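You operate a simulated robot arm through the tools that you are given. There is no shell and no other tool. Be economical: measure what you need, move in short steps, check, and stop when the job is done.

The job below is to be done with a simulated two-armed robot. You get a single attempt, and the scene is never put back.

## Task
Snap the fitting bail onto the teal-banded pail and carry it to the tint bench.
Fine: mop the spill there first and put the cloth back. Set down upright: pail.
Where things are to end (x, y in the base frame): pail within 6 cm of [51, 44].

Only the result counts: the job must be done as asked and must still hold three seconds after the hand-in. Knocking over, shifting, dropping, spilling or breaking anything else fails it. Flat cloth is picked up by pressing the open fingertips on it (5 to 10 N) and closing them slowly along it; thin cloth reads only 2 to 8 mm in the jaws.

## Robot
Two 7-joint arms with two-finger grippers on one trunk, on a base that drives. Base frame: it is fixed to the floor where the robot stands at the start and does not move with it; the origin is under the middle of the robot, x ahead of it, y to its left, z up; the surface under the hand at the start is at about z = 80. Units: cm, rad, N and s.
The left shoulder is at the start at [3.6, 16.5, 115.5], the right one opposite. With the tool pointing down near the work surface each hand reaches from about 26 to 72 cm from the robot's upright axis, wherever it stands, measured 20 degrees to its own side. Places, roughly: black pump [70, 0, 110]; blue pump [70, 40, 110]; drip cup [75, 225, 75]; ears of the pail [50, 70, 90]; flow cup [70, -60, 100]; green pump [70, 20, 110]; pail [75, 225, 75]; rework bench [70, 170, 40]; rinse tub [75, 275, 75]; scrap tub [50, 275, 75]; steel tank [80, 230, 110]; tipping cradle [90, 190, 100]; top of the tint bench [70, -20, 80]; water pump [70, -10, 110]; yellow pump [70, 30, 110]. Payload 2.45 kg a hand.
Tool frame (each hand has its own): the origin (TCP) lies between the finger pads and is the grasp point; the fingertips stand 2.6 cm ahead of it; z points along the fingers, y is the line along which they close. The gripper opens to 9.6 cm. The gripper's body begins 6.9 cm behind the TCP.
Orientation is told as [roll, pitch, yaw] about the base's x, y, z axes, in that order, counted from this pose: with the fingers straight down and closing along the base's y, the tool's x points along the base's -x, its y along +y and its z along -z.

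## Interface
- The arms move only by the tool arm_command. It takes "left_steps", "right_steps" or both (then of equal length, played together; a hand with none holds still); each is a list of rows, each an object of numbers (a shift or turn left out is 0, a gripper value left out holds the last): "x", "y", "z": the shift along the tool's x, y, z in units of 200 mm (1.0 is 200 mm); "ax", "ay", "az": the turn, a rotation vector about the tool's x, y, z in units of 180 degrees (1.0 is 180 degrees). In form: [{"x": .., "y": .., "z": .., "ax": .., "ay": .., "az": ..}, ...]. A call has 1 to 20 rows; each row is the pose to reach, as a shift and turn from the pose commanded when the call began, along the tool's axes at that moment. "left_fingers" and "right_fingers" are, for a hand that has rows, the opening, from 0 (shut) to 1 (fully open), set as the call begins (left out, the last holds). A call with a number of a shift or a turn outside -1 to 1 is refused whole. Rows are played at 5 a second. More than 5 cm and 0.15 rad between two rows, or a gripper value outside its range, and nothing of the call is played. Where a pose cannot be reached the arm comes as near as it can. A force on the tool above 50 N (or 10 N above the force at the start of the call, whichever is more), or a blocked arm, ends the call early, and 0.2 s more pass. The fingers move at their own pace and stop on an object; they squeeze with about 22 N. The grip force told is the motor's: it shows also when the fingers shut on nothing. Time passes only in rows, and 0.2 s behind the last, so rows that repeat a pose let the fingers close. It gives the time, the measured TCP pose, the force on the tool (base axes), the opening and the grip force at its end, in the units of the frame above (readings bear some noise), with the torque about the TCP (base axes, N m) and any sound that the robot's microphone picked up.
- Cameras (640 x 400 px; columns grow to the right, rows downward): "scene" is now at [7.95, 3.71, 162.91]; the picture's right is [0.48, -0.88, 0.00], its down [-0.71, -0.39, -0.59] and it looks along [0.52, 0.28, -0.81] (base axes); focal length 288 px, centre (320, 200). "left" rides on the left gripper at [8.2, -0.3, -9.8] in its tool frame; the picture's right is [0.04, 1.00, 0.00], its down [-0.73, 0.03, -0.68] and it looks along [-0.68, 0.03, 0.73] (tool axes); focal length 256 px, centre (320, 200). "right" rides on the right gripper at [8.2, 0.3, -9.8] in its tool frame; the picture's right is [-0.04, 1.00, 0.00], its down [-0.73, -0.03, -0.68] and it looks along [-0.68, -0.03, 0.73] (tool axes); focal length 256 px, centre (320, 200). There is no depth. A picture from a camera that has moved, and an enlarged one, comes with that camera's place and axes in the base frame and with its lens. The place of the scene camera against the robot may be out by one fixed shift of up to 1.2 cm in any direction.
- grab_frame(camera): a new picture of that camera. The clock stands still meanwhile.
- move_column(by): slides the trunk up (or, below 0, down) by that many cm; the arms and the scene camera ride with it, the base frame stays. It gives what a move gives, with no picture.
- drive_base(legs): drives the robot by 1 to 6 legs, each [ahead, left, turn to the left] in cm, cm and rad, along the robot's own axes; the way and the turn of a leg run together, so that a leg with both is an arc; at most 150 cm and 3.142 rad a leg. The arms and the cameras ride along, it lands a little off, and it stops where it bumps. It gives what a move gives.
- head_to(pan, tilt): turns the head with the scene camera to pan (to the left, within 2.094 rad either way) and tilt (down, from -0.506 to 1.204), counted from straight ahead of the robot. It gives what a move gives.
- close_up(camera, box): a new picture of the part [left, top, right, bottom] of that camera's present view, enlarged. The clock stands still meanwhile.
- close_job(): hands the job in; it is judged then, once.

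Go step by step. Nothing tells you exact positions but the pictures and the camera data: compare them with the known pose of the tool, close in by small moves and look again before you grip or let go. The budget is 120 turns and 88 pictures, counting those below and the enlarged ones. Unless the task says otherwise, let go and move clear before handing in, and close with one line.

The tools are called after "Call:" by a JSON object that holds its "method" and its "body". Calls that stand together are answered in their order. arm_command: Moves the arms, as the interface text tells. Its arguments: {"type":"object","properties":{"left_steps":{"type":"array"},"left_fingers":{"type":"number"},"right_steps":{"type":"array"},"right_fingers":{"type":"number"}},"required":[]} The other tools are called the same way: move_column (by) slides the trunk up or down; drive_base (legs) drives the base; head_to (pan, tilt) turns the head that bears the scene camera; grab_frame (camera) takes a picture; close_up (camera, box) takes an enlarged picture of a part of a camera's view; close_job () hands the job in.

At the start:

```text
time: 0.0
left_eef_pos: [36.14, 46.27, 118.5]
left_orientation: [-0.001, 0.001, 0.0]
left_force: [-0.1, 0.2, -0.9]
left_torque: [-0.01, -0.02, 0.01]
left_grip_width: 9.61
left_grasp_force: 0.0
right_eef_pos: [51.72, 6.56, 116.03]
right_orientation: [0.0, 0.002, 0.0]
right_force: [-0.3, 0.4, 0.7]
right_torque: [0.02, -0.01, -0.01]
right_grip_width: 9.62
right_grasp_force: 0.0
trunk travel left (down, up): [-32.5, 24.2]
robot x, y, heading: [-0.16, 0.1, 0.002]
head pan, tilt: [0.497, 0.934]
```

scene: 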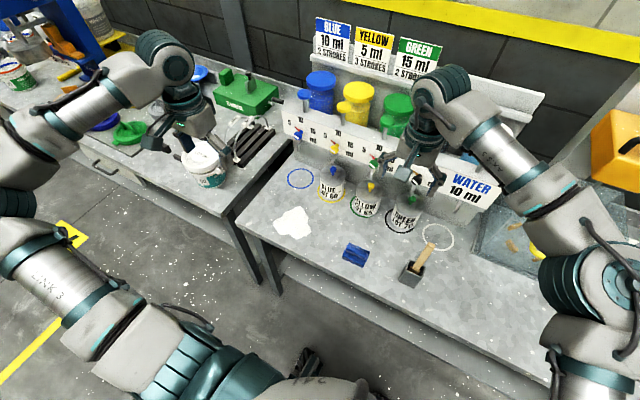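
right: 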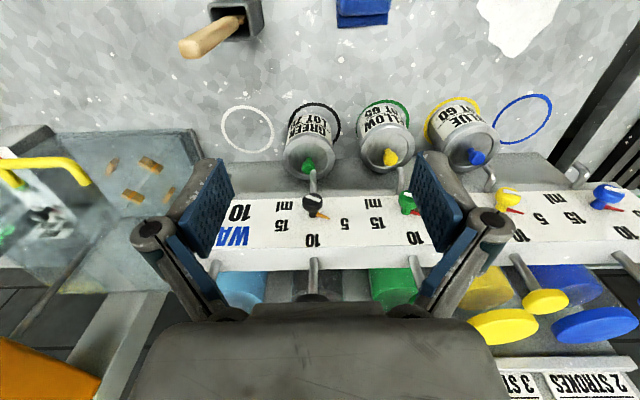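
left: 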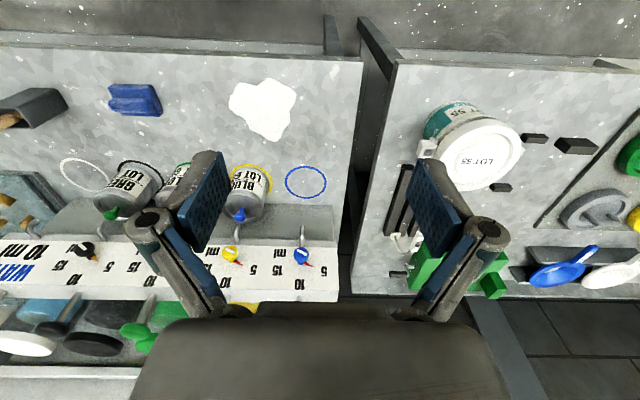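

I see the white spill and the blue cloth on the tint bench, and the white-lidded pail on the next bench with bails probably beside it. I'll look closer first.

Call:
{"method": "close_up", "body": {"camera": "scene", "box": [140, 60, 300, 200]}}

Call:
{"method": "close_up", "body": {"camera": "left", "box": [370, 70, 640, 310]}}

Call:
{"method": "close_up", "body": {"camera": "scene", "box": [260, 160, 480, 300]}}

```text
2.86 times, centred on (220, 130) of scene
camera zoom: at [7.95, 3.71, 162.91], right [0.48, -0.88, 0.0], down [-0.71, -0.39, -0.59], along [0.52, 0.28, -0.81], focal length 821 px, centre (606, 400)
```

zoom: 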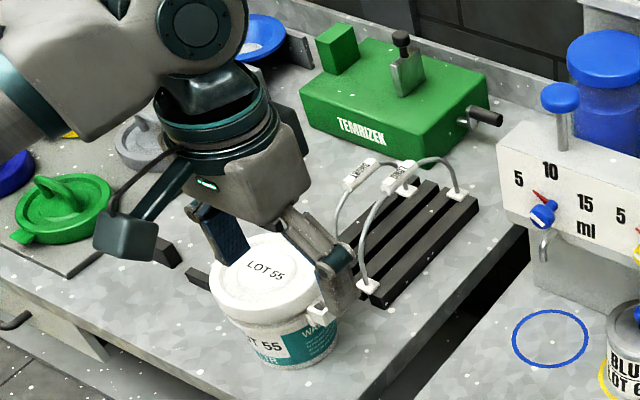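

```text
1.67 times, centred on (505, 190) of left
camera zoom: at [27.77, 45.91, 128.23], right [-0.04, 1.0, 0.0], down [0.73, 0.03, 0.68], along [0.68, 0.03, -0.73], focal length 427 px, centre (12, 217)
```

zoom: 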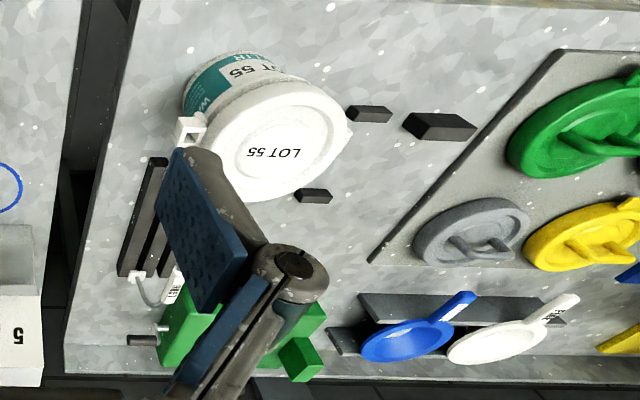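

```text
2.86 times, centred on (370, 230) of scene
camera zoom: at [7.95, 3.71, 162.91], right [0.48, -0.88, 0.0], down [-0.71, -0.39, -0.59], along [0.52, 0.28, -0.81], focal length 821 px, centre (177, 114)
```

zoom: 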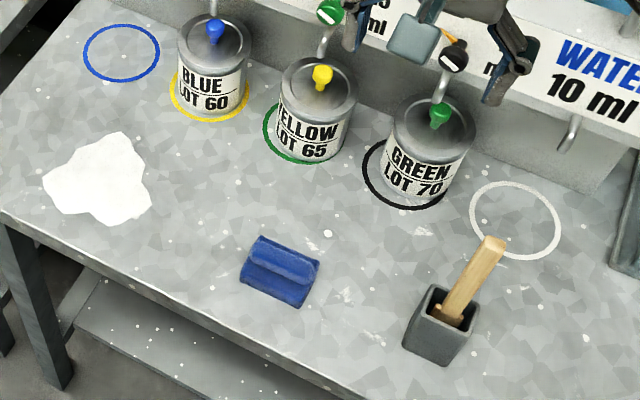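

The bails stand upright in a black rack next to the pail and carry labels. The cloth is near [48.6, 12.3] and the spill near [47.8, 36]. I'll pull the right arm aside and bring the left hand over the cloth, which also clears the view of the bails.

Call:
{"method": "arm_command", "body": {"right_steps": [{"x": 0.1, "y": -0.2}, {"x": 0.2, "y": -0.4}, {"x": 0.3, "y": -0.6}, {"x": 0.4, "y": -0.8}, {"x": 0.5, "y": -1.0}], "left_steps": [{"x": -0.06, "y": -0.2}, {"x": -0.12, "y": -0.4}, {"x": -0.18, "y": -0.6}, {"x": -0.24, "y": -0.8}, {"x": -0.3, "y": -1.0}]}}

Call:
{"method": "head_to", "body": {"pan": 0.9, "tilt": 0.8}}

Call:
{"method": "grab_frame", "body": {"camera": "scene"}}

Call:
{"method": "grab_frame", "body": {"camera": "left"}}

```text
time: 1.2
left_eef_pos: [41.6, 25.89, 118.68]
left_orientation: [0.003, -0.002, 0.0]
left_force: [-1.0, -1.3, 0.0]
left_torque: [0.05, 0.01, -0.02]
left_grip_width: 9.59
left_grasp_force: 0.0
right_eef_pos: [41.49, -13.72, 115.89]
right_orientation: [0.003, 0.001, -0.001]
right_force: [0.5, -0.1, -0.2]
right_torque: [0.01, 0.01, 0.04]
right_grip_width: 9.59
right_grasp_force: 0.0
trunk travel left (down, up): [-32.5, 24.2]
robot x, y, heading: [0.2, -0.23, 0.002]
head pan, tilt: [0.497, 0.934]
```

```text
time: 2.1
left_eef_pos: [41.38, 26.12, 118.71]
left_orientation: [0.001, 0.0, 0.0]
left_force: [0.1, -0.3, 0.4]
left_torque: [-0.03, 0.03, -0.02]
left_grip_width: 9.63
left_grasp_force: 0.0
right_eef_pos: [41.66, -13.57, 115.87]
right_orientation: [0.001, -0.002, 0.001]
right_force: [-0.2, 0.0, -0.2]
right_torque: [-0.01, 0.03, 0.01]
right_grip_width: 9.59
right_grasp_force: 0.0
trunk travel left (down, up): [-32.5, 24.2]
robot x, y, heading: [0.33, -0.09, 0.002]
head pan, tilt: [0.901, 0.799]
```

```text
81 pictures are left
camera scene: at [6.5, 6.15, 163.96], right [0.78, -0.62, 0.0], down [-0.45, -0.56, -0.69], along [0.43, 0.55, -0.72], focal length 288 px, centre (320, 200)
```

scene: 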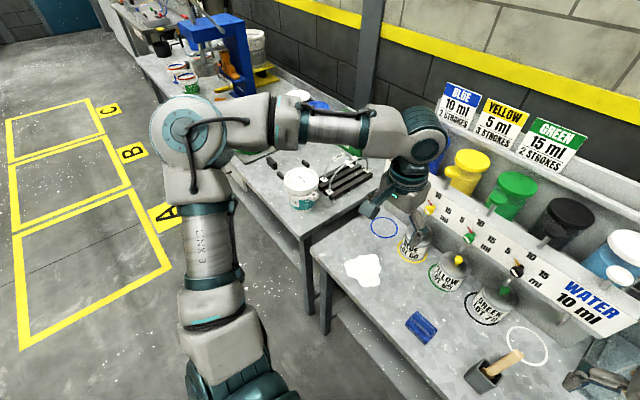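

```text
80 pictures are left
camera left: at [33.25, 25.75, 128.34], right [-0.04, 1.0, 0.0], down [0.73, 0.03, 0.68], along [0.68, 0.03, -0.73], focal length 256 px, centre (320, 200)
```

left: 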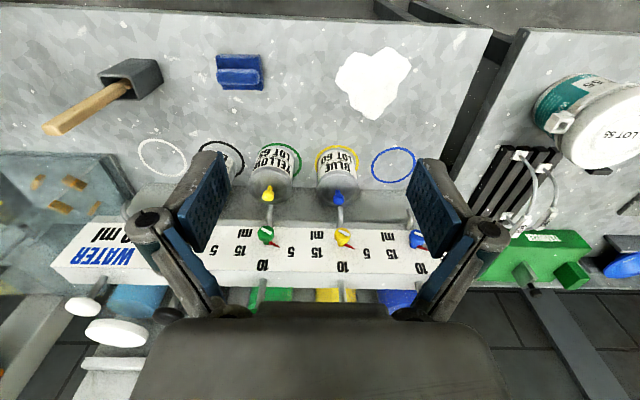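

The bails are in view now. I'll zoom in on the bails, the pail and the cloth.

Call:
{"method": "close_up", "body": {"camera": "scene", "box": [270, 145, 380, 215]}}

Call:
{"method": "close_up", "body": {"camera": "left", "box": [460, 60, 640, 240]}}

Call:
{"method": "close_up", "body": {"camera": "left", "box": [180, 30, 300, 110]}}

```text
5.71 times, centred on (325, 180) of scene
camera zoom: at [6.5, 6.15, 163.96], right [0.78, -0.62, 0.0], down [-0.45, -0.56, -0.69], along [0.43, 0.55, -0.72], focal length 1643 px, centre (291, 314)
```

zoom: 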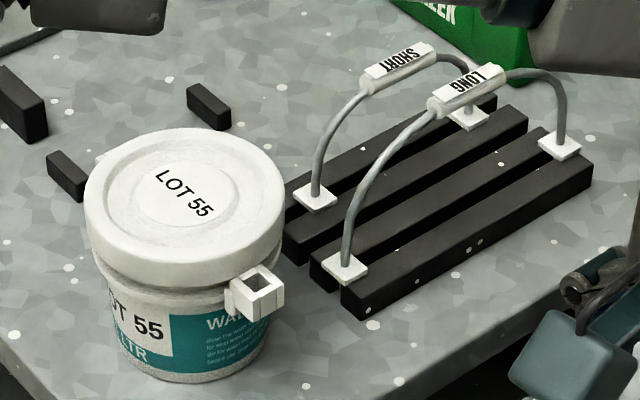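

```text
2.22 times, centred on (550, 150) of left
camera zoom: at [33.25, 25.75, 128.34], right [-0.04, 1.0, 0.0], down [0.73, 0.03, 0.68], along [0.68, 0.03, -0.73], focal length 569 px, centre (-191, 311)
```

zoom: 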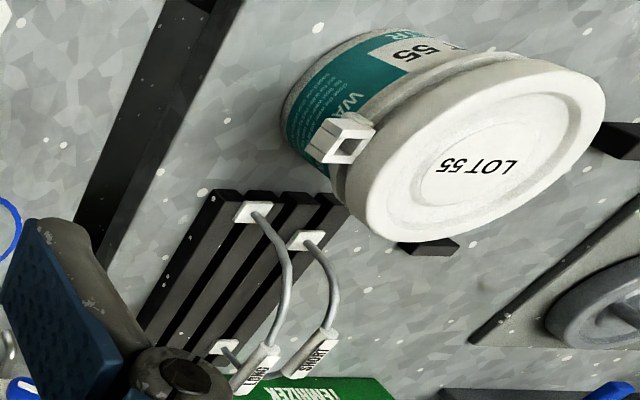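

```text
5.00 times, centred on (240, 70) of left
camera zoom: at [33.25, 25.75, 128.34], right [-0.04, 1.0, 0.0], down [0.73, 0.03, 0.68], along [0.68, 0.03, -0.73], focal length 1280 px, centre (720, 850)
```

zoom: 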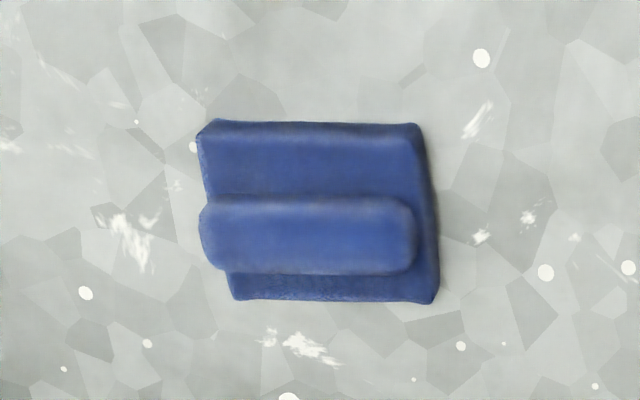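

The bails are marked LONG (span about 22 cm) and SHORT (about 16 cm), and I'll measure the pail ears closely before choosing. First I'll take the left hand over the cloth with the fingers closing across its ridge, along x.

Call:
{"method": "arm_command", "body": {"left_steps": [{"x": -0.028, "y": -0.057, "z": 0.06, "az": -0.0417}, {"x": -0.057, "y": -0.114, "z": 0.12, "az": -0.0833}, {"x": -0.085, "y": -0.171, "z": 0.2, "az": -0.125}, {"x": -0.113, "y": -0.228, "z": 0.28, "az": -0.1667}, {"x": -0.142, "y": -0.285, "z": 0.36, "az": -0.2083}, {"x": -0.17, "y": -0.343, "z": 0.44, "az": -0.25}, {"x": -0.198, "y": -0.4, "z": 0.54, "az": -0.2917}, {"x": -0.227, "y": -0.457, "z": 0.64, "az": -0.3333}, {"x": -0.255, "y": -0.514, "z": 0.74, "az": -0.375}, {"x": -0.283, "y": -0.571, "z": 0.84, "az": -0.4167}, {"x": -0.312, "y": -0.628, "z": 0.92, "az": -0.4583}, {"x": -0.34, "y": -0.685, "z": 1.0, "az": -0.5}]}}

Call:
{"method": "grab_frame", "body": {"camera": "left"}}

Call:
{"method": "grab_frame", "body": {"camera": "scene"}}

```text
time: 4.7
left_eef_pos: [48.24, 12.76, 98.75]
left_orientation: [-0.002, 0.0, 1.572]
left_force: [-0.4, -0.5, 0.1]
left_torque: [0.01, 0.01, 0.01]
left_grip_width: 9.6
left_grasp_force: 0.1
left hand out of reach, approached as far as the arm can: row 12
right_eef_pos: [41.56, -13.75, 115.92]
right_orientation: [0.002, 0.0, 0.001]
right_force: [0.0, -0.6, 0.6]
right_torque: [0.02, 0.01, -0.04]
right_grip_width: 9.61
right_grasp_force: 0.1
trunk travel left (down, up): [-32.5, 24.2]
robot x, y, heading: [0.09, -0.11, 0.004]
head pan, tilt: [0.901, 0.799]
```

```text
76 pictures are left
camera left: at [48.35, 4.57, 108.47], right [-1.0, -0.04, 0.0], down [-0.03, 0.73, 0.68], along [-0.03, 0.68, -0.73], focal length 256 px, centre (320, 200)
```

left: 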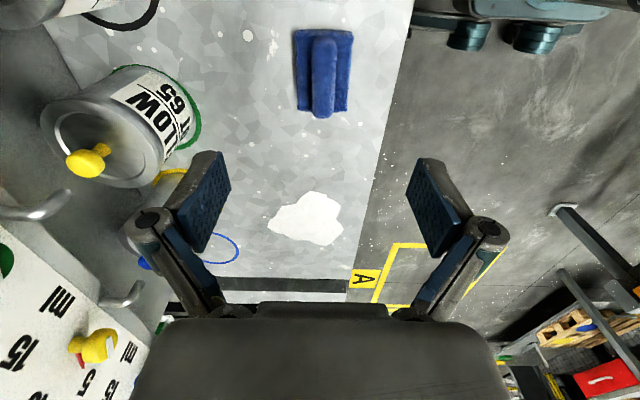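

```text
75 pictures are left
camera scene: at [6.7, 6.0, 163.96], right [0.78, -0.62, 0.0], down [-0.45, -0.56, -0.69], along [0.43, 0.55, -0.72], focal length 288 px, centre (320, 200)
```

scene: 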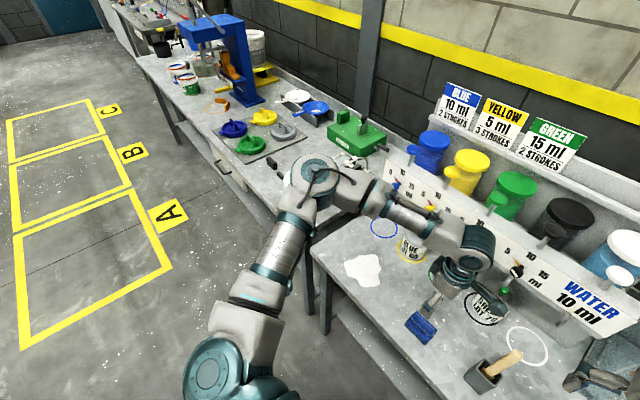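

The hand is above the cloth, whose ridge runs along y at about x = 47.6. I'll lower with the fingers partly open and look again.

Call:
{"method": "arm_command", "body": {"left_steps": [{"y": 0.015, "z": 0.15}, {"y": 0.03, "z": 0.3}, {"y": 0.03, "z": 0.42}, {"y": 0.03, "z": 0.53}, {"y": 0.03, "z": 0.53}], "left_fingers": 0.45}}

Call:
{"method": "grab_frame", "body": {"camera": "left"}}

```text
time: 5.9
left_eef_pos: [46.3, 15.1, 89.58]
left_orientation: [-0.001, -0.002, 1.572]
left_force: [0.3, -0.7, 0.2]
left_torque: [0.0, 0.03, -0.04]
left_grip_width: 4.31
left_grasp_force: 0.1
left hand out of reach, approached as far as the arm can: row 1, 2, 3, 4, 5
right_eef_pos: [41.56, -13.75, 115.88]
right_orientation: [0.002, -0.002, -0.001]
right_force: [1.0, 0.5, 0.9]
right_torque: [0.01, 0.04, -0.02]
right_grip_width: 9.59
right_grasp_force: 0.0
trunk travel left (down, up): [-32.5, 24.2]
robot x, y, heading: [-0.08, -0.15, -0.001]
head pan, tilt: [0.901, 0.799]
```

```text
74 pictures are left
camera left: at [46.45, 7.01, 99.35], right [-1.0, -0.04, 0.0], down [-0.03, 0.73, 0.68], along [-0.03, 0.68, -0.73], focal length 256 px, centre (320, 200)
```

left: 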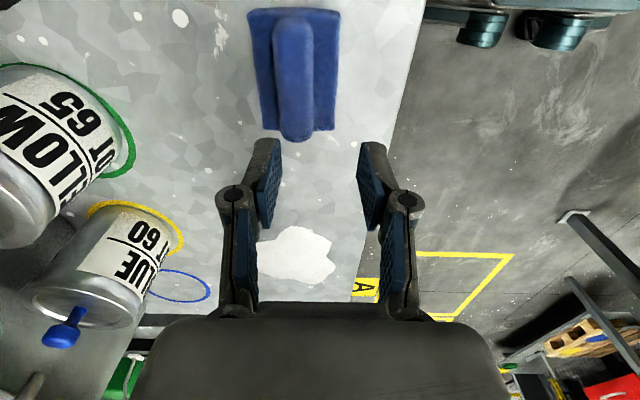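

The arm cannot reach low at this wrist yaw, so I'll lift and turn the wrist to the opposite yaw.

Call:
{"method": "arm_command", "body": {"left_steps": [{"z": -0.2}, {"z": -0.4}, {"z": -0.5, "az": 0.045}, {"z": -0.5, "az": 0.09}, {"z": -0.5, "az": 0.135}, {"z": -0.5, "az": 0.18}, {"z": -0.5, "az": 0.225}, {"z": -0.5, "az": 0.27}, {"z": -0.5, "az": 0.315}, {"z": -0.5, "az": 0.36}, {"z": -0.5, "az": 0.405}, {"z": -0.5, "az": 0.45}, {"z": -0.5, "az": 0.5}]}}

Call:
{"method": "arm_command", "body": {"left_steps": [{"az": 0.045}, {"az": 0.09}, {"az": 0.135}, {"az": 0.18}, {"az": 0.225}, {"az": 0.27}, {"az": 0.315}, {"az": 0.36}, {"az": 0.405}, {"az": 0.45}, {"az": 0.5}]}}

```text
refused: row 13 steps farther than a row can; nothing moved
```

```text
refused: row 11 steps farther than a row can; nothing moved
```

Those two calls were refused because the last row turned slightly too far. I'll use smaller turns per row.

Call:
{"method": "arm_command", "body": {"left_steps": [{"z": -0.2}, {"z": -0.4}, {"z": -0.5, "az": 0.045}, {"z": -0.5, "az": 0.09}, {"z": -0.5, "az": 0.135}, {"z": -0.5, "az": 0.18}, {"z": -0.5, "az": 0.225}, {"z": -0.5, "az": 0.27}, {"z": -0.5, "az": 0.315}, {"z": -0.5, "az": 0.36}, {"z": -0.5, "az": 0.405}, {"z": -0.5, "az": 0.45}, {"z": -0.5, "az": 0.475}, {"z": -0.5, "az": 0.5}]}}

Call:
{"method": "arm_command", "body": {"left_steps": [{"az": 0.045}, {"az": 0.09}, {"az": 0.135}, {"az": 0.18}, {"az": 0.225}, {"az": 0.27}, {"az": 0.315}, {"az": 0.36}, {"az": 0.405}, {"az": 0.45}, {"az": 0.475}, {"az": 0.5}]}}

```text
time: 8.9
left_eef_pos: [46.25, 15.06, 99.67]
left_orientation: [0.002, -0.002, -0.002]
left_force: [0.1, 0.5, -1.1]
left_torque: [-0.01, 0.01, 0.01]
left_grip_width: 4.31
left_grasp_force: 0.2
right_eef_pos: [41.53, -13.72, 115.98]
right_orientation: [0.001, 0.0, 0.001]
right_force: [0.3, 0.3, -0.3]
right_torque: [0.01, -0.04, 0.04]
right_grip_width: 9.58
right_grasp_force: 0.1
trunk travel left (down, up): [-32.5, 24.2]
robot x, y, heading: [0.23, 0.28, 0.002]
head pan, tilt: [0.901, 0.799]
```

```text
time: 11.5
left_eef_pos: [46.13, 14.99, 99.6]
left_orientation: [0.002, -0.001, -1.573]
left_force: [0.0, -0.1, 0.2]
left_torque: [0.02, 0.0, 0.0]
left_grip_width: 4.32
left_grasp_force: 0.1
right_eef_pos: [41.49, -13.63, 115.87]
right_orientation: [0.002, 0.001, -0.001]
right_force: [0.0, -0.2, -1.0]
right_torque: [-0.01, 0.01, 0.02]
right_grip_width: 9.59
right_grasp_force: 0.1
trunk travel left (down, up): [-32.5, 24.2]
robot x, y, heading: [-0.06, -0.04, 0.004]
head pan, tilt: [0.901, 0.799]
```

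The turn worked. Now I'll go to [47.7, 12.8] and lower to about z = 87.

Call:
{"method": "arm_command", "body": {"left_steps": [{"x": -0.11, "y": 0.078, "z": 0.1}, {"x": -0.11, "y": 0.078, "z": 0.3}, {"x": -0.11, "y": 0.078, "z": 0.48}, {"x": -0.11, "y": 0.078, "z": 0.63}], "left_fingers": 0.45}}

Call:
{"method": "grab_frame", "body": {"camera": "left"}}

```text
time: 12.5
left_eef_pos: [46.28, 15.68, 88.77]
left_orientation: [0.002, 0.002, -1.57]
left_force: [-0.2, -0.7, 0.3]
left_torque: [0.01, -0.01, -0.02]
left_grip_width: 4.33
left_grasp_force: 0.1
left hand out of reach, approached as far as the arm can: row 2, 3, 4
right_eef_pos: [41.64, -13.65, 115.91]
right_orientation: [0.002, -0.001, 0.001]
right_force: [0.8, -0.5, -0.7]
right_torque: [0.01, 0.04, -0.01]
right_grip_width: 9.6
right_grasp_force: 0.0
trunk travel left (down, up): [-32.5, 24.2]
robot x, y, heading: [-0.16, -0.0, 0.003]
head pan, tilt: [0.901, 0.799]
```

```text
73 pictures are left
camera left: at [45.77, 23.8, 98.48], right [1.0, 0.04, 0.0], down [0.03, -0.73, 0.68], along [0.03, -0.68, -0.74], focal length 256 px, centre (320, 200)
```

left: 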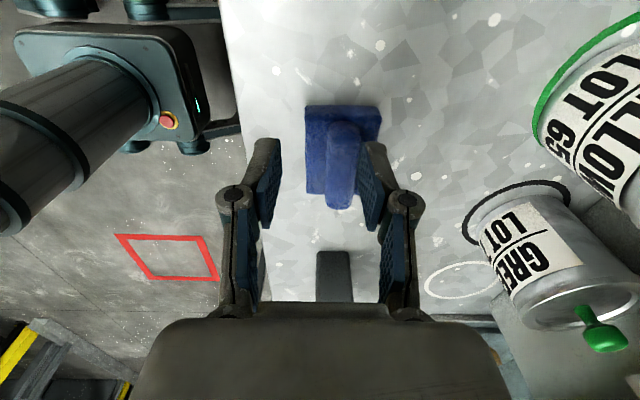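

The limit is sideways, since the left arm reaches poorly to its right. I'll lift and drive the base 12 cm to the right so the cloth falls on the left hand's own side.

Call:
{"method": "arm_command", "body": {"left_steps": [{"z": -0.2}, {"z": -0.4}, {"z": -0.6}, {"z": -0.7}]}}

Call:
{"method": "drive_base", "body": {"legs": [[0, -12, 0]]}}

```text
time: 13.5
left_eef_pos: [46.09, 15.36, 102.7]
left_orientation: [0.002, 0.004, -1.571]
left_force: [0.2, 0.1, -0.3]
left_torque: [0.01, 0.01, 0.0]
left_grip_width: 4.32
left_grasp_force: 0.1
right_eef_pos: [41.4, -13.85, 115.92]
right_orientation: [0.004, 0.0, -0.001]
right_force: [0.1, 0.4, -0.4]
right_torque: [-0.04, -0.03, 0.03]
right_grip_width: 9.61
right_grasp_force: 0.0
trunk travel left (down, up): [-32.5, 24.2]
robot x, y, heading: [0.09, 0.14, -0.002]
head pan, tilt: [0.901, 0.799]
```

```text
time: 14.7
left_eef_pos: [46.29, 8.54, 102.03]
left_orientation: [0.001, -0.036, -1.568]
left_force: [0.7, 1.2, 0.2]
left_torque: [-0.11, 0.09, -0.02]
left_grip_width: 4.35
left_grasp_force: 0.1
right_eef_pos: [41.69, -20.21, 116.38]
right_orientation: [-0.036, -0.001, 0.003]
right_force: [-0.6, 0.9, -0.9]
right_torque: [-0.08, -0.08, 0.01]
right_grip_width: 9.63
right_grasp_force: 0.1
trunk travel left (down, up): [-32.5, 24.2]
robot x, y, heading: [0.14, -11.2, -0.003]
head pan, tilt: [0.901, 0.799]
```

The base moved, though the readings look as if it is still settling. I'll hold a moment and re-read.

Call:
{"method": "arm_command", "body": {"left_steps": [{}, {}, {}, {}, {}]}}

Call:
{"method": "grab_frame", "body": {"camera": "left"}}

```text
time: 15.9
left_eef_pos: [45.98, 2.72, 102.98]
left_orientation: [0.003, 0.016, -1.571]
left_force: [-0.3, -0.7, -0.2]
left_torque: [0.06, -0.04, 0.01]
left_grip_width: 4.32
left_grasp_force: 0.1
right_eef_pos: [41.23, -26.66, 115.8]
right_orientation: [0.018, -0.005, 0.0]
right_force: [0.9, -0.9, -0.5]
right_torque: [0.11, 0.06, 0.01]
right_grip_width: 9.6
right_grasp_force: 0.1
trunk travel left (down, up): [-32.5, 24.2]
robot x, y, heading: [-0.18, -11.44, -0.005]
head pan, tilt: [0.901, 0.799]
```

```text
72 pictures are left
camera left: at [45.5, 10.68, 112.83], right [1.0, 0.04, 0.0], down [0.03, -0.74, 0.67], along [0.03, -0.67, -0.74], focal length 256 px, centre (320, 200)
```

left: 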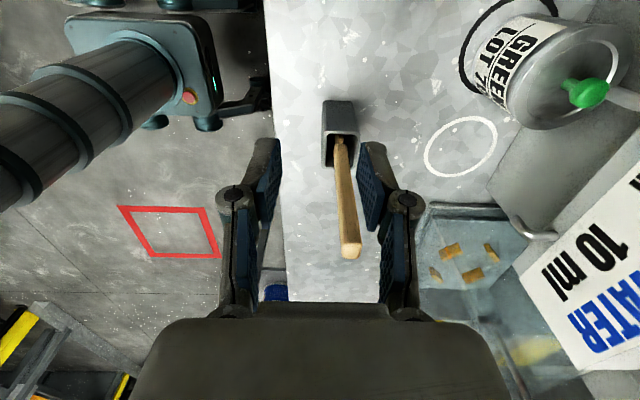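

The arm has settled at y ≈ 2.8. Now I'll move left to above the cloth, descend and check.

Call:
{"method": "arm_command", "body": {"left_steps": [{"x": 0.2, "y": 0.04}, {"x": 0.4, "y": 0.085}, {"x": 0.5, "y": 0.085, "z": 0.15}, {"x": 0.5, "y": 0.085, "z": 0.35}, {"x": 0.5, "y": 0.085, "z": 0.55}, {"x": 0.5, "y": 0.085, "z": 0.7}, {"x": 0.5, "y": 0.085, "z": 0.7}], "left_fingers": 0.45}}

Call:
{"method": "grab_frame", "body": {"camera": "left"}}

```text
time: 17.7
left_eef_pos: [47.27, 12.04, 89.97]
left_orientation: [0.007, 0.034, -1.57]
left_force: [0.6, -1.3, 1.2]
left_torque: [0.16, 0.02, -0.02]
left_grip_width: 4.33
left_grasp_force: 0.0
right_eef_pos: [40.79, -28.21, 115.83]
right_orientation: [0.034, -0.01, 0.002]
right_force: [-0.5, -0.5, -0.6]
right_torque: [0.15, 0.09, -0.01]
right_grip_width: 9.59
right_grasp_force: 0.0
trunk travel left (down, up): [-32.5, 24.2]
robot x, y, heading: [-0.02, -10.67, 0.005]
head pan, tilt: [0.901, 0.799]
stopped in row 7 (left hand): the arm was blocked; the commanded pose is now the measured one
```

```text
71 pictures are left
camera left: at [46.73, 19.84, 99.97], right [1.0, 0.04, 0.01], down [0.02, -0.76, 0.65], along [0.04, -0.65, -0.76], focal length 256 px, centre (320, 200)
```

left: 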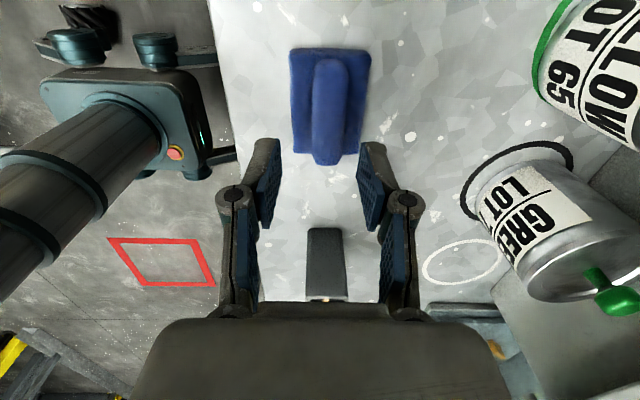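

Both hands show a slight roll, so the body may still be swaying. I'll wait a moment and look at the right side.

Call:
{"method": "head_to", "body": {"pan": -0.5, "tilt": 0.8}}

Call:
{"method": "grab_frame", "body": {"camera": "scene"}}

Call:
{"method": "arm_command", "body": {"left_steps": [{}, {}, {}, {}, {}, {}]}}

```text
time: 19.2
left_eef_pos: [47.31, 17.44, 88.6]
left_orientation: [0.006, -0.012, -1.559]
left_force: [-0.6, 1.7, -1.2]
left_torque: [-0.18, 0.0, 0.05]
left_grip_width: 4.3
left_grasp_force: 0.1
right_eef_pos: [40.87, -21.51, 116.42]
right_orientation: [-0.013, -0.008, 0.011]
right_force: [-0.2, 0.2, 0.1]
right_torque: [-0.05, -0.05, -0.01]
right_grip_width: 9.58
right_grasp_force: 0.1
trunk travel left (down, up): [-32.5, 24.2]
robot x, y, heading: [0.02, -9.91, 0.003]
head pan, tilt: [-0.499, 0.799]
```

```text
70 pictures are left
camera scene: at [8.76, -8.6, 163.99], right [-0.48, -0.88, 0.03], down [-0.63, 0.32, -0.71], along [0.61, -0.36, -0.71], focal length 288 px, centre (320, 200)
```

scene: 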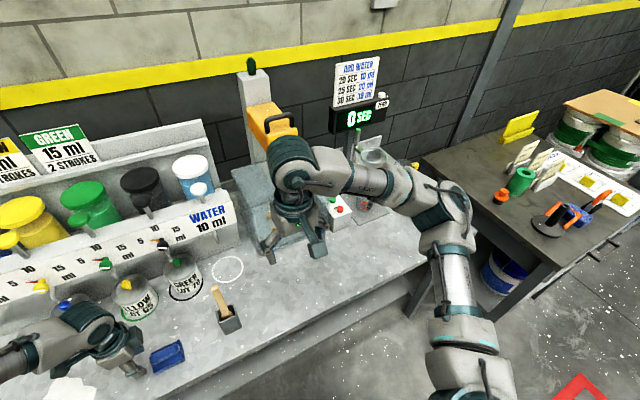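

```text
time: 20.6
left_eef_pos: [47.33, 13.15, 89.59]
left_orientation: [0.007, 0.025, -1.566]
left_force: [-0.7, -0.9, 0.2]
left_torque: [0.06, -0.03, -0.04]
left_grip_width: 4.29
left_grasp_force: 0.0
right_eef_pos: [40.93, -26.87, 115.88]
right_orientation: [0.024, -0.008, 0.005]
right_force: [0.6, -0.5, 0.2]
right_torque: [0.05, -0.02, 0.0]
right_grip_width: 9.6
right_grasp_force: 0.1
trunk travel left (down, up): [-32.5, 24.2]
robot x, y, heading: [0.26, -10.91, -0.005]
head pan, tilt: [-0.499, 0.799]
```

The whole body is swaying after the drive. I'll wait until it damps out.

Call:
{"method": "arm_command", "body": {"left_steps": [{}, {}, {}, {}, {}, {}, {}, {}, {}, {}, {}, {}, {}, {}, {}, {}, {}, {}, {}, {}]}}

Call:
{"method": "arm_command", "body": {"left_steps": [{}, {}, {}, {}]}}

Call:
{"method": "arm_command", "body": {"left_steps": [{}, {}, {}, {}]}}

```text
time: 25.0
left_eef_pos: [47.05, 11.15, 90.3]
left_orientation: [0.013, 0.04, -1.574]
left_force: [0.2, -0.9, 0.5]
left_torque: [0.06, 0.04, -0.02]
left_grip_width: 4.31
left_grasp_force: 0.0
right_eef_pos: [40.51, -29.2, 115.83]
right_orientation: [0.039, -0.013, -0.002]
right_force: [0.9, -1.1, -0.8]
right_torque: [0.03, 0.02, 0.0]
right_grip_width: 9.63
right_grasp_force: 0.1
trunk travel left (down, up): [-32.5, 24.2]
robot x, y, heading: [0.0, -11.17, -0.005]
head pan, tilt: [-0.499, 0.799]
stopped in row 20 (left hand): the arm was blocked; the commanded pose is now the measured one
```

```text
time: 26.0
left_eef_pos: [47.04, 12.95, 89.74]
left_orientation: [0.01, 0.023, -1.57]
left_force: [0.8, 0.5, -0.5]
left_torque: [-0.03, 0.02, -0.03]
left_grip_width: 4.29
left_grasp_force: 0.2
right_eef_pos: [40.54, -27.0, 116.04]
right_orientation: [0.023, -0.012, 0.003]
right_force: [-0.1, -0.2, -0.4]
right_torque: [0.0, -0.04, -0.03]
right_grip_width: 9.62
right_grasp_force: 0.0
trunk travel left (down, up): [-32.5, 24.2]
robot x, y, heading: [-0.0, -11.52, -0.002]
head pan, tilt: [-0.499, 0.799]
```

```text
time: 27.0
left_eef_pos: [46.98, 14.57, 89.35]
left_orientation: [0.01, 0.009, -1.565]
left_force: [-0.5, 1.2, 0.1]
left_torque: [-0.03, -0.03, 0.02]
left_grip_width: 4.29
left_grasp_force: 0.0
right_eef_pos: [40.53, -24.98, 116.39]
right_orientation: [0.007, -0.012, 0.005]
right_force: [-0.3, -0.4, 0.3]
right_torque: [-0.05, -0.04, 0.02]
right_grip_width: 9.6
right_grasp_force: 0.1
trunk travel left (down, up): [-32.5, 24.2]
robot x, y, heading: [-0.2, -10.54, 0.002]
head pan, tilt: [-0.499, 0.799]
```

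Call:
{"method": "arm_command", "body": {"left_steps": [{}, {}, {}, {}]}}

Call:
{"method": "arm_command", "body": {"left_steps": [{}, {}, {}, {}]}}

Call:
{"method": "arm_command", "body": {"left_steps": [{}, {}, {}, {}, {}, {}, {}, {}, {}, {}, {}, {}, {}, {}, {}, {}, {}, {}, {}, {}]}}

Call:
{"method": "arm_command", "body": {"left_steps": [{}, {}, {}, {}]}}

Call:
{"method": "arm_command", "body": {"left_steps": [{}, {}, {}, {}]}}

```text
time: 28.0
left_eef_pos: [46.93, 15.15, 89.34]
left_orientation: [0.01, 0.005, -1.565]
left_force: [0.1, 0.3, -0.1]
left_torque: [-0.01, -0.02, -0.01]
left_grip_width: 4.33
left_grasp_force: 0.1
right_eef_pos: [40.55, -24.18, 116.27]
right_orientation: [0.001, -0.012, 0.004]
right_force: [0.4, 0.1, -0.7]
right_torque: [0.03, -0.05, 0.01]
right_grip_width: 9.61
right_grasp_force: 0.1
trunk travel left (down, up): [-32.5, 24.2]
robot x, y, heading: [-0.02, -10.36, 0.0]
head pan, tilt: [-0.499, 0.799]
```

```text
time: 29.0
left_eef_pos: [46.99, 14.57, 89.36]
left_orientation: [0.01, 0.006, -1.569]
left_force: [-0.7, 1.7, 0.0]
left_torque: [-0.08, -0.03, 0.02]
left_grip_width: 4.31
left_grasp_force: 0.1
right_eef_pos: [40.6, -24.9, 116.39]
right_orientation: [0.005, -0.013, 0.005]
right_force: [0.4, 1.2, 0.3]
right_torque: [-0.04, -0.03, 0.05]
right_grip_width: 9.61
right_grasp_force: 0.1
trunk travel left (down, up): [-32.5, 24.2]
robot x, y, heading: [-0.03, -10.72, -0.001]
head pan, tilt: [-0.499, 0.799]
```

```text
time: 33.2
left_eef_pos: [47.06, 13.58, 89.55]
left_orientation: [0.011, 0.019, -1.567]
left_force: [-0.2, 0.6, -0.2]
left_torque: [-0.06, -0.01, -0.01]
left_grip_width: 4.29
left_grasp_force: 0.0
right_eef_pos: [40.47, -26.09, 116.33]
right_orientation: [0.016, -0.013, 0.004]
right_force: [0.0, 0.4, 0.0]
right_torque: [-0.04, 0.01, 0.04]
right_grip_width: 9.59
right_grasp_force: 0.0
trunk travel left (down, up): [-32.5, 24.2]
robot x, y, heading: [0.25, -11.17, -0.003]
head pan, tilt: [-0.499, 0.799]
```

```text
time: 34.2
left_eef_pos: [47.03, 14.22, 89.52]
left_orientation: [0.012, 0.012, -1.568]
left_force: [-0.6, 0.0, -0.3]
left_torque: [-0.02, -0.07, 0.02]
left_grip_width: 4.32
left_grasp_force: 0.0
right_eef_pos: [40.56, -25.43, 116.28]
right_orientation: [0.011, -0.013, 0.007]
right_force: [0.9, 1.0, -0.7]
right_torque: [-0.07, -0.01, 0.03]
right_grip_width: 9.6
right_grasp_force: 0.0
trunk travel left (down, up): [-32.5, 24.2]
robot x, y, heading: [0.22, -10.99, 0.002]
head pan, tilt: [-0.499, 0.799]
```

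```text
time: 35.2
left_eef_pos: [46.98, 14.28, 89.49]
left_orientation: [0.01, 0.013, -1.567]
left_force: [0.5, 1.5, 0.2]
left_torque: [-0.13, -0.02, 0.01]
left_grip_width: 4.34
left_grasp_force: 0.0
right_eef_pos: [40.59, -25.4, 116.27]
right_orientation: [0.011, -0.012, 0.003]
right_force: [-0.9, 1.2, -0.4]
right_torque: [-0.09, -0.04, 0.03]
right_grip_width: 9.61
right_grasp_force: 0.0
trunk travel left (down, up): [-32.5, 24.2]
robot x, y, heading: [0.23, -10.75, 0.003]
head pan, tilt: [-0.499, 0.799]
```

It has settled. I'll nudge to the ridge centre and lower to z ≈ 86.

Call:
{"method": "arm_command", "body": {"left_steps": [{"x": -0.035, "y": 0.018, "z": 0.05}, {"x": -0.06, "y": 0.035, "z": 0.1}, {"x": -0.06, "y": 0.035, "z": 0.15}, {"x": -0.06, "y": 0.035, "z": 0.17}, {"x": -0.06, "y": 0.035, "z": 0.17}, {"x": -0.06, "y": 0.035, "z": 0.17}], "left_fingers": 0.45}}

Call:
{"method": "grab_frame", "body": {"camera": "left"}}

```text
time: 36.6
left_eef_pos: [47.89, 11.19, 86.54]
left_orientation: [0.012, 0.028, -1.571]
left_force: [0.5, 0.2, -0.9]
left_torque: [0.03, -0.04, 0.01]
left_grip_width: 4.34
left_grasp_force: 0.1
right_eef_pos: [40.54, -27.72, 116.01]
right_orientation: [0.028, -0.008, 0.0]
right_force: [-0.5, -0.1, 0.7]
right_torque: [0.03, 0.01, -0.03]
right_grip_width: 9.6
right_grasp_force: 0.1
trunk travel left (down, up): [-32.5, 24.2]
robot x, y, heading: [0.17, -11.11, -0.001]
head pan, tilt: [-0.499, 0.799]
```

```text
69 pictures are left
camera left: at [47.34, 19.02, 96.49], right [1.0, 0.04, 0.01], down [0.02, -0.75, 0.66], along [0.04, -0.66, -0.75], focal length 256 px, centre (320, 200)
```

left: 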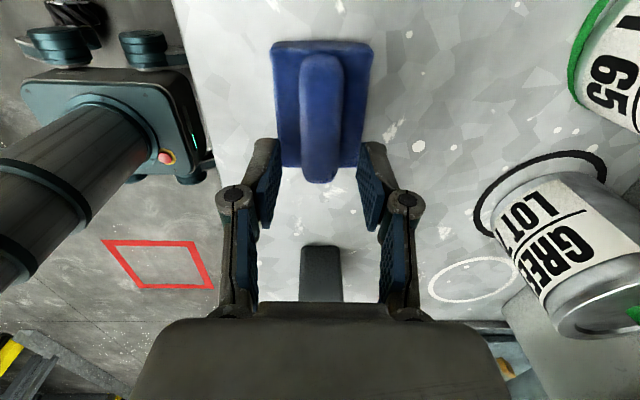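

Call:
{"method": "arm_command", "body": {"left_steps": [{}, {}, {}, {}, {}, {}, {}, {}, {}, {}, {}, {}, {}, {}, {}, {}, {}, {}, {}, {}]}}

Call:
{"method": "arm_command", "body": {"left_steps": [{}, {}, {}, {}, {}, {}, {}, {}, {}, {}, {}, {}, {}, {}, {}, {}, {}, {}, {}, {}]}}

Call:
{"method": "arm_command", "body": {"left_steps": [{}, {}, {}, {}, {}]}}

Call:
{"method": "grab_frame", "body": {"camera": "left"}}

```text
time: 40.8
left_eef_pos: [47.84, 11.88, 86.32]
left_orientation: [0.011, 0.022, -1.57]
left_force: [0.1, -0.1, 0.4]
left_torque: [0.0, 0.01, 0.01]
left_grip_width: 4.32
left_grasp_force: 0.1
right_eef_pos: [40.6, -27.01, 116.13]
right_orientation: [0.02, -0.011, 0.001]
right_force: [0.6, 0.2, -0.7]
right_torque: [0.03, -0.03, -0.03]
right_grip_width: 9.62
right_grasp_force: 0.1
trunk travel left (down, up): [-32.5, 24.2]
robot x, y, heading: [0.3, -11.07, 0.003]
head pan, tilt: [-0.499, 0.799]
```

```text
time: 45.0
left_eef_pos: [47.87, 11.92, 86.39]
left_orientation: [0.01, 0.022, -1.568]
left_force: [-0.3, 0.5, 0.4]
left_torque: [0.0, -0.02, -0.02]
left_grip_width: 4.32
left_grasp_force: 0.0
right_eef_pos: [40.55, -26.85, 116.15]
right_orientation: [0.021, -0.01, 0.003]
right_force: [0.0, -0.4, 0.5]
right_torque: [-0.01, 0.0, -0.01]
right_grip_width: 9.61
right_grasp_force: 0.1
trunk travel left (down, up): [-32.5, 24.2]
robot x, y, heading: [0.16, -11.09, -0.0]
head pan, tilt: [-0.499, 0.799]
```

```text
time: 46.2
left_eef_pos: [47.84, 11.86, 86.4]
left_orientation: [0.01, 0.024, -1.568]
left_force: [1.2, -0.8, 0.4]
left_torque: [-0.03, -0.01, 0.01]
left_grip_width: 4.32
left_grasp_force: 0.0
right_eef_pos: [40.5, -26.84, 116.21]
right_orientation: [0.02, -0.011, 0.002]
right_force: [0.2, -0.8, -0.4]
right_torque: [-0.03, 0.02, -0.02]
right_grip_width: 9.58
right_grasp_force: 0.0
trunk travel left (down, up): [-32.5, 24.2]
robot x, y, heading: [0.31, -11.07, 0.003]
head pan, tilt: [-0.499, 0.799]
```

```text
68 pictures are left
camera left: at [47.32, 19.83, 96.27], right [1.0, 0.04, 0.01], down [0.02, -0.75, 0.66], along [0.04, -0.66, -0.75], focal length 256 px, centre (320, 200)
```

left: 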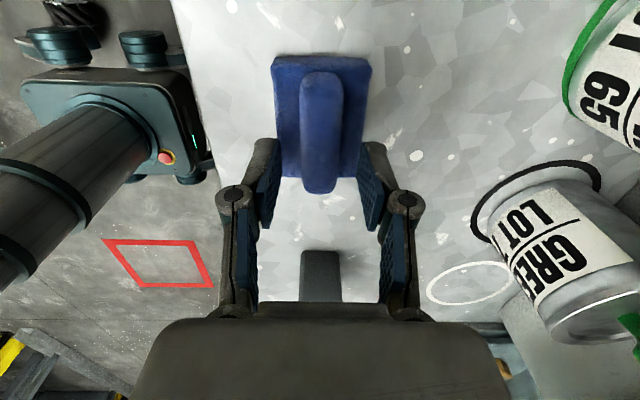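

It is stable now and the ridge is centred in x. I'll shift slightly along +y and approach the cloth.

Call:
{"method": "arm_command", "body": {"left_steps": [{"x": 0.015, "z": 0.03}, {"x": 0.03, "z": 0.06}, {"x": 0.04, "z": 0.09}, {"x": 0.04, "z": 0.11}, {"x": 0.04, "z": 0.11}, {"x": 0.04, "z": 0.11}, {"x": 0.04, "z": 0.11}, {"x": 0.04, "z": 0.11}, {"x": 0.04, "z": 0.11}, {"x": 0.04, "z": 0.11}, {"x": 0.04, "z": 0.11}, {"x": 0.04, "z": 0.11}, {"x": 0.04, "z": 0.11}, {"x": 0.04, "z": 0.11}, {"x": 0.04, "z": 0.11}, {"x": 0.04, "z": 0.11}]}}

Call:
{"method": "grab_frame", "body": {"camera": "left"}}

```text
time: 47.8
left_eef_pos: [47.66, 12.65, 84.5]
left_orientation: [0.014, 0.02, -1.569]
left_force: [-5.2, -0.1, 15.9]
left_torque: [-0.15, 0.35, 0.0]
left_grip_width: 4.86
left_grasp_force: 2.2
right_eef_pos: [40.32, -26.81, 116.11]
right_orientation: [0.023, -0.011, 0.003]
right_force: [-0.3, 0.0, 0.7]
right_torque: [0.0, 0.01, -0.02]
right_grip_width: 9.55
right_grasp_force: 0.0
trunk travel left (down, up): [-32.5, 24.2]
robot x, y, heading: [0.07, -11.09, -0.002]
head pan, tilt: [-0.499, 0.799]
stopped in row 7 (left hand): the force on the tool passed its limit at 54 N (the readings are from after the stop); the commanded pose is now the measured one
```

```text
67 pictures are left
camera left: at [47.19, 20.54, 94.36], right [1.0, 0.04, 0.02], down [0.02, -0.75, 0.66], along [0.04, -0.66, -0.75], focal length 256 px, centre (320, 200)
```

left: 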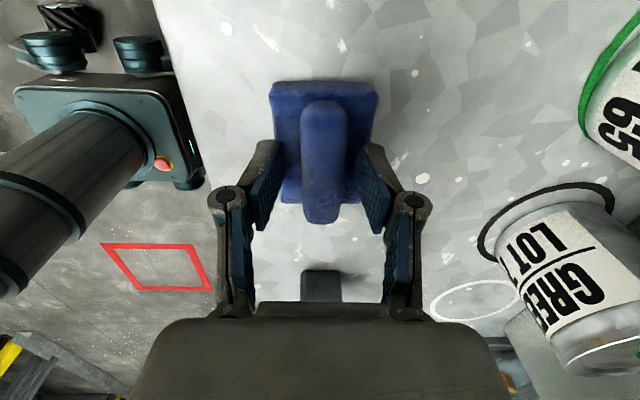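

The fingertips are touching the cloth pad on both sides of the ridge. I'll ease the force and close slowly.

Call:
{"method": "arm_command", "body": {"left_steps": [{"z": -0.004}, {"z": -0.004}], "left_fingers": 0.36}}

Call:
{"method": "arm_command", "body": {"left_steps": [{}, {}], "left_fingers": 0.28}}

Call:
{"method": "arm_command", "body": {"left_steps": [{}, {}], "left_fingers": 0.2}}

Call:
{"method": "arm_command", "body": {"left_steps": [{}, {}], "left_fingers": 0.12}}

Call:
{"method": "arm_command", "body": {"left_steps": [{}, {}, {}], "left_fingers": 0.0}}

Call:
{"method": "grab_frame", "body": {"camera": "left"}}

```text
time: 48.4
left_eef_pos: [47.62, 12.51, 84.63]
left_orientation: [0.017, 0.023, -1.57]
left_force: [-9.5, 2.0, 35.7]
left_torque: [-0.2, 0.68, -0.13]
left_grip_width: 3.43
left_grasp_force: 14.5
right_eef_pos: [40.23, -26.99, 116.25]
right_orientation: [0.024, -0.014, 0.004]
right_force: [1.0, 0.5, 0.4]
right_torque: [0.02, 0.03, 0.0]
right_grip_width: 9.6
right_grasp_force: 0.0
trunk travel left (down, up): [-32.5, 24.2]
robot x, y, heading: [0.06, -10.97, -0.001]
head pan, tilt: [-0.499, 0.799]
```

```text
time: 49.0
left_eef_pos: [47.66, 12.56, 84.66]
left_orientation: [0.02, 0.024, -1.57]
left_force: [3.1, 2.9, 38.8]
left_torque: [-0.19, 0.75, -0.02]
left_grip_width: 2.82
left_grasp_force: 16.3
right_eef_pos: [40.2, -27.04, 116.35]
right_orientation: [0.022, -0.014, 0.003]
right_force: [0.0, -0.2, 0.3]
right_torque: [-0.03, -0.04, -0.02]
right_grip_width: 9.59
right_grasp_force: 0.1
trunk travel left (down, up): [-32.5, 24.2]
robot x, y, heading: [0.15, -11.16, -0.003]
head pan, tilt: [-0.499, 0.799]
```

```text
time: 49.5
left_eef_pos: [47.8, 12.41, 84.75]
left_orientation: [0.019, 0.023, -1.569]
left_force: [5.3, 3.2, 42.8]
left_torque: [-0.28, 0.43, 0.05]
left_grip_width: 2.71
left_grasp_force: 22.0
right_eef_pos: [40.09, -27.0, 116.24]
right_orientation: [0.023, -0.015, 0.004]
right_force: [-0.3, -1.2, 0.0]
right_torque: [0.01, 0.03, 0.04]
right_grip_width: 9.59
right_grasp_force: 0.0
trunk travel left (down, up): [-32.5, 24.2]
robot x, y, heading: [0.19, -11.19, 0.003]
head pan, tilt: [-0.499, 0.799]
```

```text
time: 50.1
left_eef_pos: [47.65, 12.42, 84.8]
left_orientation: [0.019, 0.021, -1.57]
left_force: [6.6, 3.2, 42.6]
left_torque: [-0.29, 0.38, 0.02]
left_grip_width: 2.71
left_grasp_force: 22.2
right_eef_pos: [40.23, -27.0, 116.17]
right_orientation: [0.022, -0.015, 0.004]
right_force: [-0.1, -0.1, -0.1]
right_torque: [0.0, -0.01, 0.01]
right_grip_width: 9.6
right_grasp_force: 0.1
trunk travel left (down, up): [-32.5, 24.2]
robot x, y, heading: [-0.03, -11.16, 0.0]
head pan, tilt: [-0.499, 0.799]
```

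```text
time: 51.0
left_eef_pos: [47.68, 12.41, 84.81]
left_orientation: [0.019, 0.024, -1.571]
left_force: [6.3, 2.2, 41.6]
left_torque: [-0.33, 0.4, 0.08]
left_grip_width: 2.64
left_grasp_force: 21.9
right_eef_pos: [40.18, -27.02, 116.21]
right_orientation: [0.023, -0.012, 0.003]
right_force: [-0.1, 0.1, -0.1]
right_torque: [-0.02, 0.0, 0.02]
right_grip_width: 9.58
right_grasp_force: 0.0
trunk travel left (down, up): [-32.5, 24.2]
robot x, y, heading: [0.02, -11.21, -0.006]
head pan, tilt: [-0.499, 0.799]
```

```text
66 pictures are left
camera left: at [47.11, 20.39, 94.62], right [1.0, 0.04, 0.02], down [0.02, -0.75, 0.66], along [0.04, -0.66, -0.75], focal length 256 px, centre (320, 200)
```

left: 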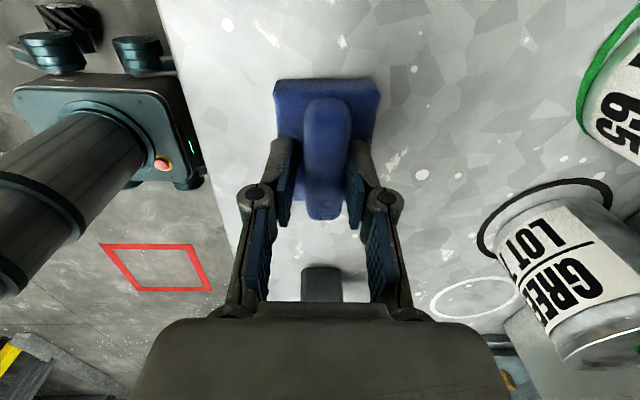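

The ridge is gripped at 2.6 cm with 22 N. I'll lift a little and check that the cloth comes with it.

Call:
{"method": "arm_command", "body": {"left_steps": [{"z": -0.05}, {"z": -0.12}, {"z": -0.2}, {"z": -0.3}, {"z": -0.4}, {"z": -0.4}]}}

Call:
{"method": "grab_frame", "body": {"camera": "left"}}

```text
time: 52.4
left_eef_pos: [47.52, 12.47, 92.56]
left_orientation: [0.011, 0.024, -1.57]
left_force: [0.4, -0.6, -0.1]
left_torque: [0.0, 0.01, -0.01]
left_grip_width: 2.14
left_grasp_force: 22.1
right_eef_pos: [40.37, -26.84, 116.15]
right_orientation: [0.022, -0.013, 0.005]
right_force: [-0.5, -0.8, -0.5]
right_torque: [0.04, 0.0, -0.03]
right_grip_width: 9.6
right_grasp_force: 0.0
trunk travel left (down, up): [-32.5, 24.2]
robot x, y, heading: [-0.24, -11.39, 0.003]
head pan, tilt: [-0.499, 0.799]
```

```text
65 pictures are left
camera left: at [47.11, 20.41, 102.4], right [1.0, 0.04, 0.01], down [0.02, -0.75, 0.66], along [0.04, -0.66, -0.75], focal length 256 px, centre (320, 200)
```

left: 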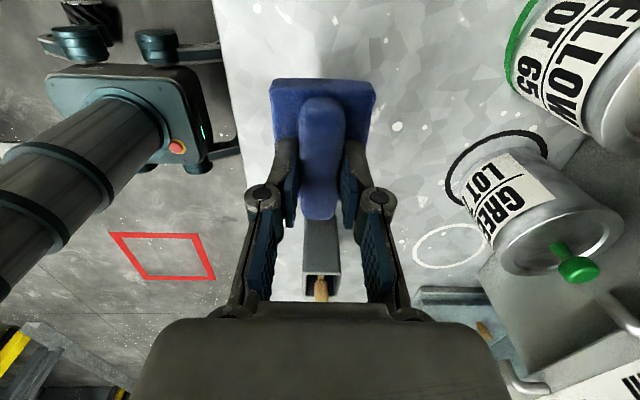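

The cloth is held. I'll carry it over toward the spill, about 20 cm to the left.

Call:
{"method": "arm_command", "body": {"left_steps": [{"x": 0.1}, {"x": 0.22}, {"x": 0.36}, {"x": 0.5}, {"x": 0.64}, {"x": 0.78}, {"x": 0.9}, {"x": 0.95}, {"x": 0.95}, {"x": 0.95}]}}

Call:
{"method": "arm_command", "body": {"left_steps": [{}, {}, {}, {}, {}, {}, {}, {}, {}, {}, {}, {}, {}, {}, {}, {}, {}, {}, {}, {}]}}

Call:
{"method": "head_to", "body": {"pan": 0.6, "tilt": 0.9}}

Call:
{"method": "grab_frame", "body": {"camera": "scene"}}

Call:
{"method": "grab_frame", "body": {"camera": "left"}}

```text
time: 54.5
left_eef_pos: [47.54, 31.47, 92.84]
left_orientation: [0.015, 0.022, -1.57]
left_force: [-0.9, 0.5, -0.2]
left_torque: [0.0, 0.0, -0.02]
left_grip_width: 2.09
left_grasp_force: 21.9
right_eef_pos: [40.34, -26.71, 116.13]
right_orientation: [0.023, -0.012, 0.004]
right_force: [0.2, 0.1, -0.2]
right_torque: [0.02, -0.02, 0.03]
right_grip_width: 9.61
right_grasp_force: 0.1
trunk travel left (down, up): [-32.5, 24.2]
robot x, y, heading: [-0.08, -11.34, -0.003]
head pan, tilt: [-0.499, 0.799]
```

```text
time: 58.8
left_eef_pos: [47.71, 31.38, 92.67]
left_orientation: [0.013, 0.021, -1.569]
left_force: [0.4, -0.3, -1.1]
left_torque: [-0.01, 0.0, -0.04]
left_grip_width: 2.09
left_grasp_force: 22.0
right_eef_pos: [40.37, -26.64, 116.17]
right_orientation: [0.02, -0.013, 0.003]
right_force: [-0.6, -0.3, 0.1]
right_torque: [-0.01, 0.01, 0.0]
right_grip_width: 9.58
right_grasp_force: 0.1
trunk travel left (down, up): [-32.5, 24.2]
robot x, y, heading: [-0.3, -11.03, -0.003]
head pan, tilt: [-0.499, 0.799]
```

```text
time: 60.1
left_eef_pos: [47.77, 31.33, 92.87]
left_orientation: [0.014, 0.021, -1.568]
left_force: [-0.7, 0.2, 0.2]
left_torque: [-0.03, 0.02, 0.02]
left_grip_width: 2.1
left_grasp_force: 22.0
right_eef_pos: [40.41, -26.78, 116.29]
right_orientation: [0.02, -0.011, 0.005]
right_force: [0.1, 0.2, -0.1]
right_torque: [0.02, 0.02, -0.01]
right_grip_width: 9.6
right_grasp_force: 0.0
trunk travel left (down, up): [-32.5, 24.2]
robot x, y, heading: [0.36, -11.17, 0.004]
head pan, tilt: [0.6, 0.901]
```

```text
64 pictures are left
camera scene: at [7.84, -6.96, 163.17], right [0.56, -0.83, 0.0], down [-0.65, -0.44, -0.62], along [0.51, 0.35, -0.79], focal length 288 px, centre (320, 200)
```

scene: 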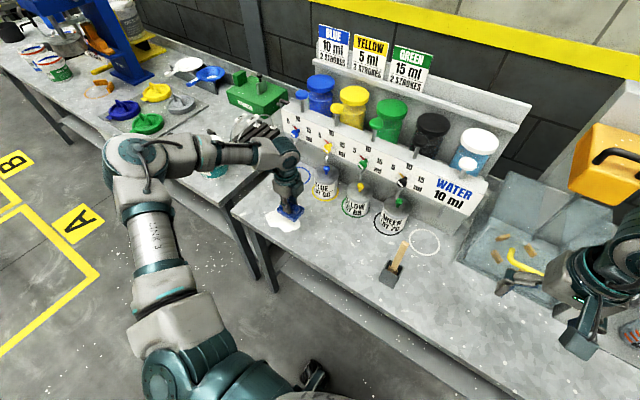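

```text
63 pictures are left
camera left: at [47.15, 39.36, 102.68], right [1.0, 0.04, 0.01], down [0.02, -0.75, 0.66], along [0.04, -0.66, -0.75], focal length 256 px, centre (320, 200)
```

left: 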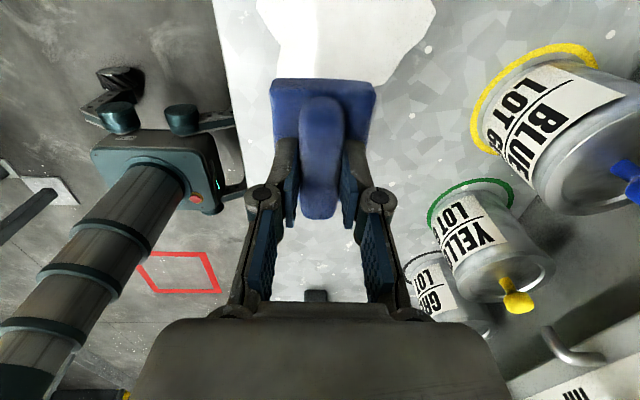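

No sway this time, and the spill covers about x 43–56, y 30.5–42.5. I'll lower the cloth onto its near part gently.

Call:
{"method": "arm_command", "body": {"left_steps": [{"x": 0.05, "y": -0.04, "z": 0.1}, {"x": 0.08, "y": -0.08, "z": 0.25}, {"x": 0.08, "y": -0.08, "z": 0.33}, {"x": 0.08, "y": -0.08, "z": 0.37}, {"x": 0.08, "y": -0.08, "z": 0.39}, {"x": 0.08, "y": -0.08, "z": 0.39}]}}

```text
time: 61.5
left_eef_pos: [46.05, 33.28, 85.05]
left_orientation: [0.014, 0.022, -1.571]
left_force: [-1.1, 1.3, -0.3]
left_torque: [0.0, 0.03, -0.03]
left_grip_width: 2.09
left_grasp_force: 22.1
right_eef_pos: [40.29, -26.82, 116.22]
right_orientation: [0.021, -0.012, 0.002]
right_force: [-0.3, -0.4, 0.2]
right_torque: [0.04, 0.0, -0.03]
right_grip_width: 9.61
right_grasp_force: 0.1
trunk travel left (down, up): [-32.5, 24.2]
robot x, y, heading: [0.11, -11.38, -0.001]
head pan, tilt: [0.6, 0.901]
```

Call:
{"method": "arm_command", "body": {"left_steps": [{"z": 0.01}, {"z": 0.02}, {"z": 0.025}, {"z": 0.025}]}}

```text
time: 62.5
left_eef_pos: [46.19, 33.2, 84.84]
left_orientation: [0.019, 0.022, -1.569]
left_force: [1.3, 6.2, 23.9]
left_torque: [0.21, 0.09, -0.01]
left_grip_width: 2.1
left_grasp_force: 21.5
right_eef_pos: [40.23, -26.85, 116.23]
right_orientation: [0.022, -0.015, 0.004]
right_force: [-0.2, -0.2, 0.0]
right_torque: [0.01, 0.01, 0.01]
right_grip_width: 9.58
right_grasp_force: 0.1
trunk travel left (down, up): [-32.5, 24.2]
robot x, y, heading: [-0.27, -11.15, -0.001]
head pan, tilt: [0.6, 0.901]
```

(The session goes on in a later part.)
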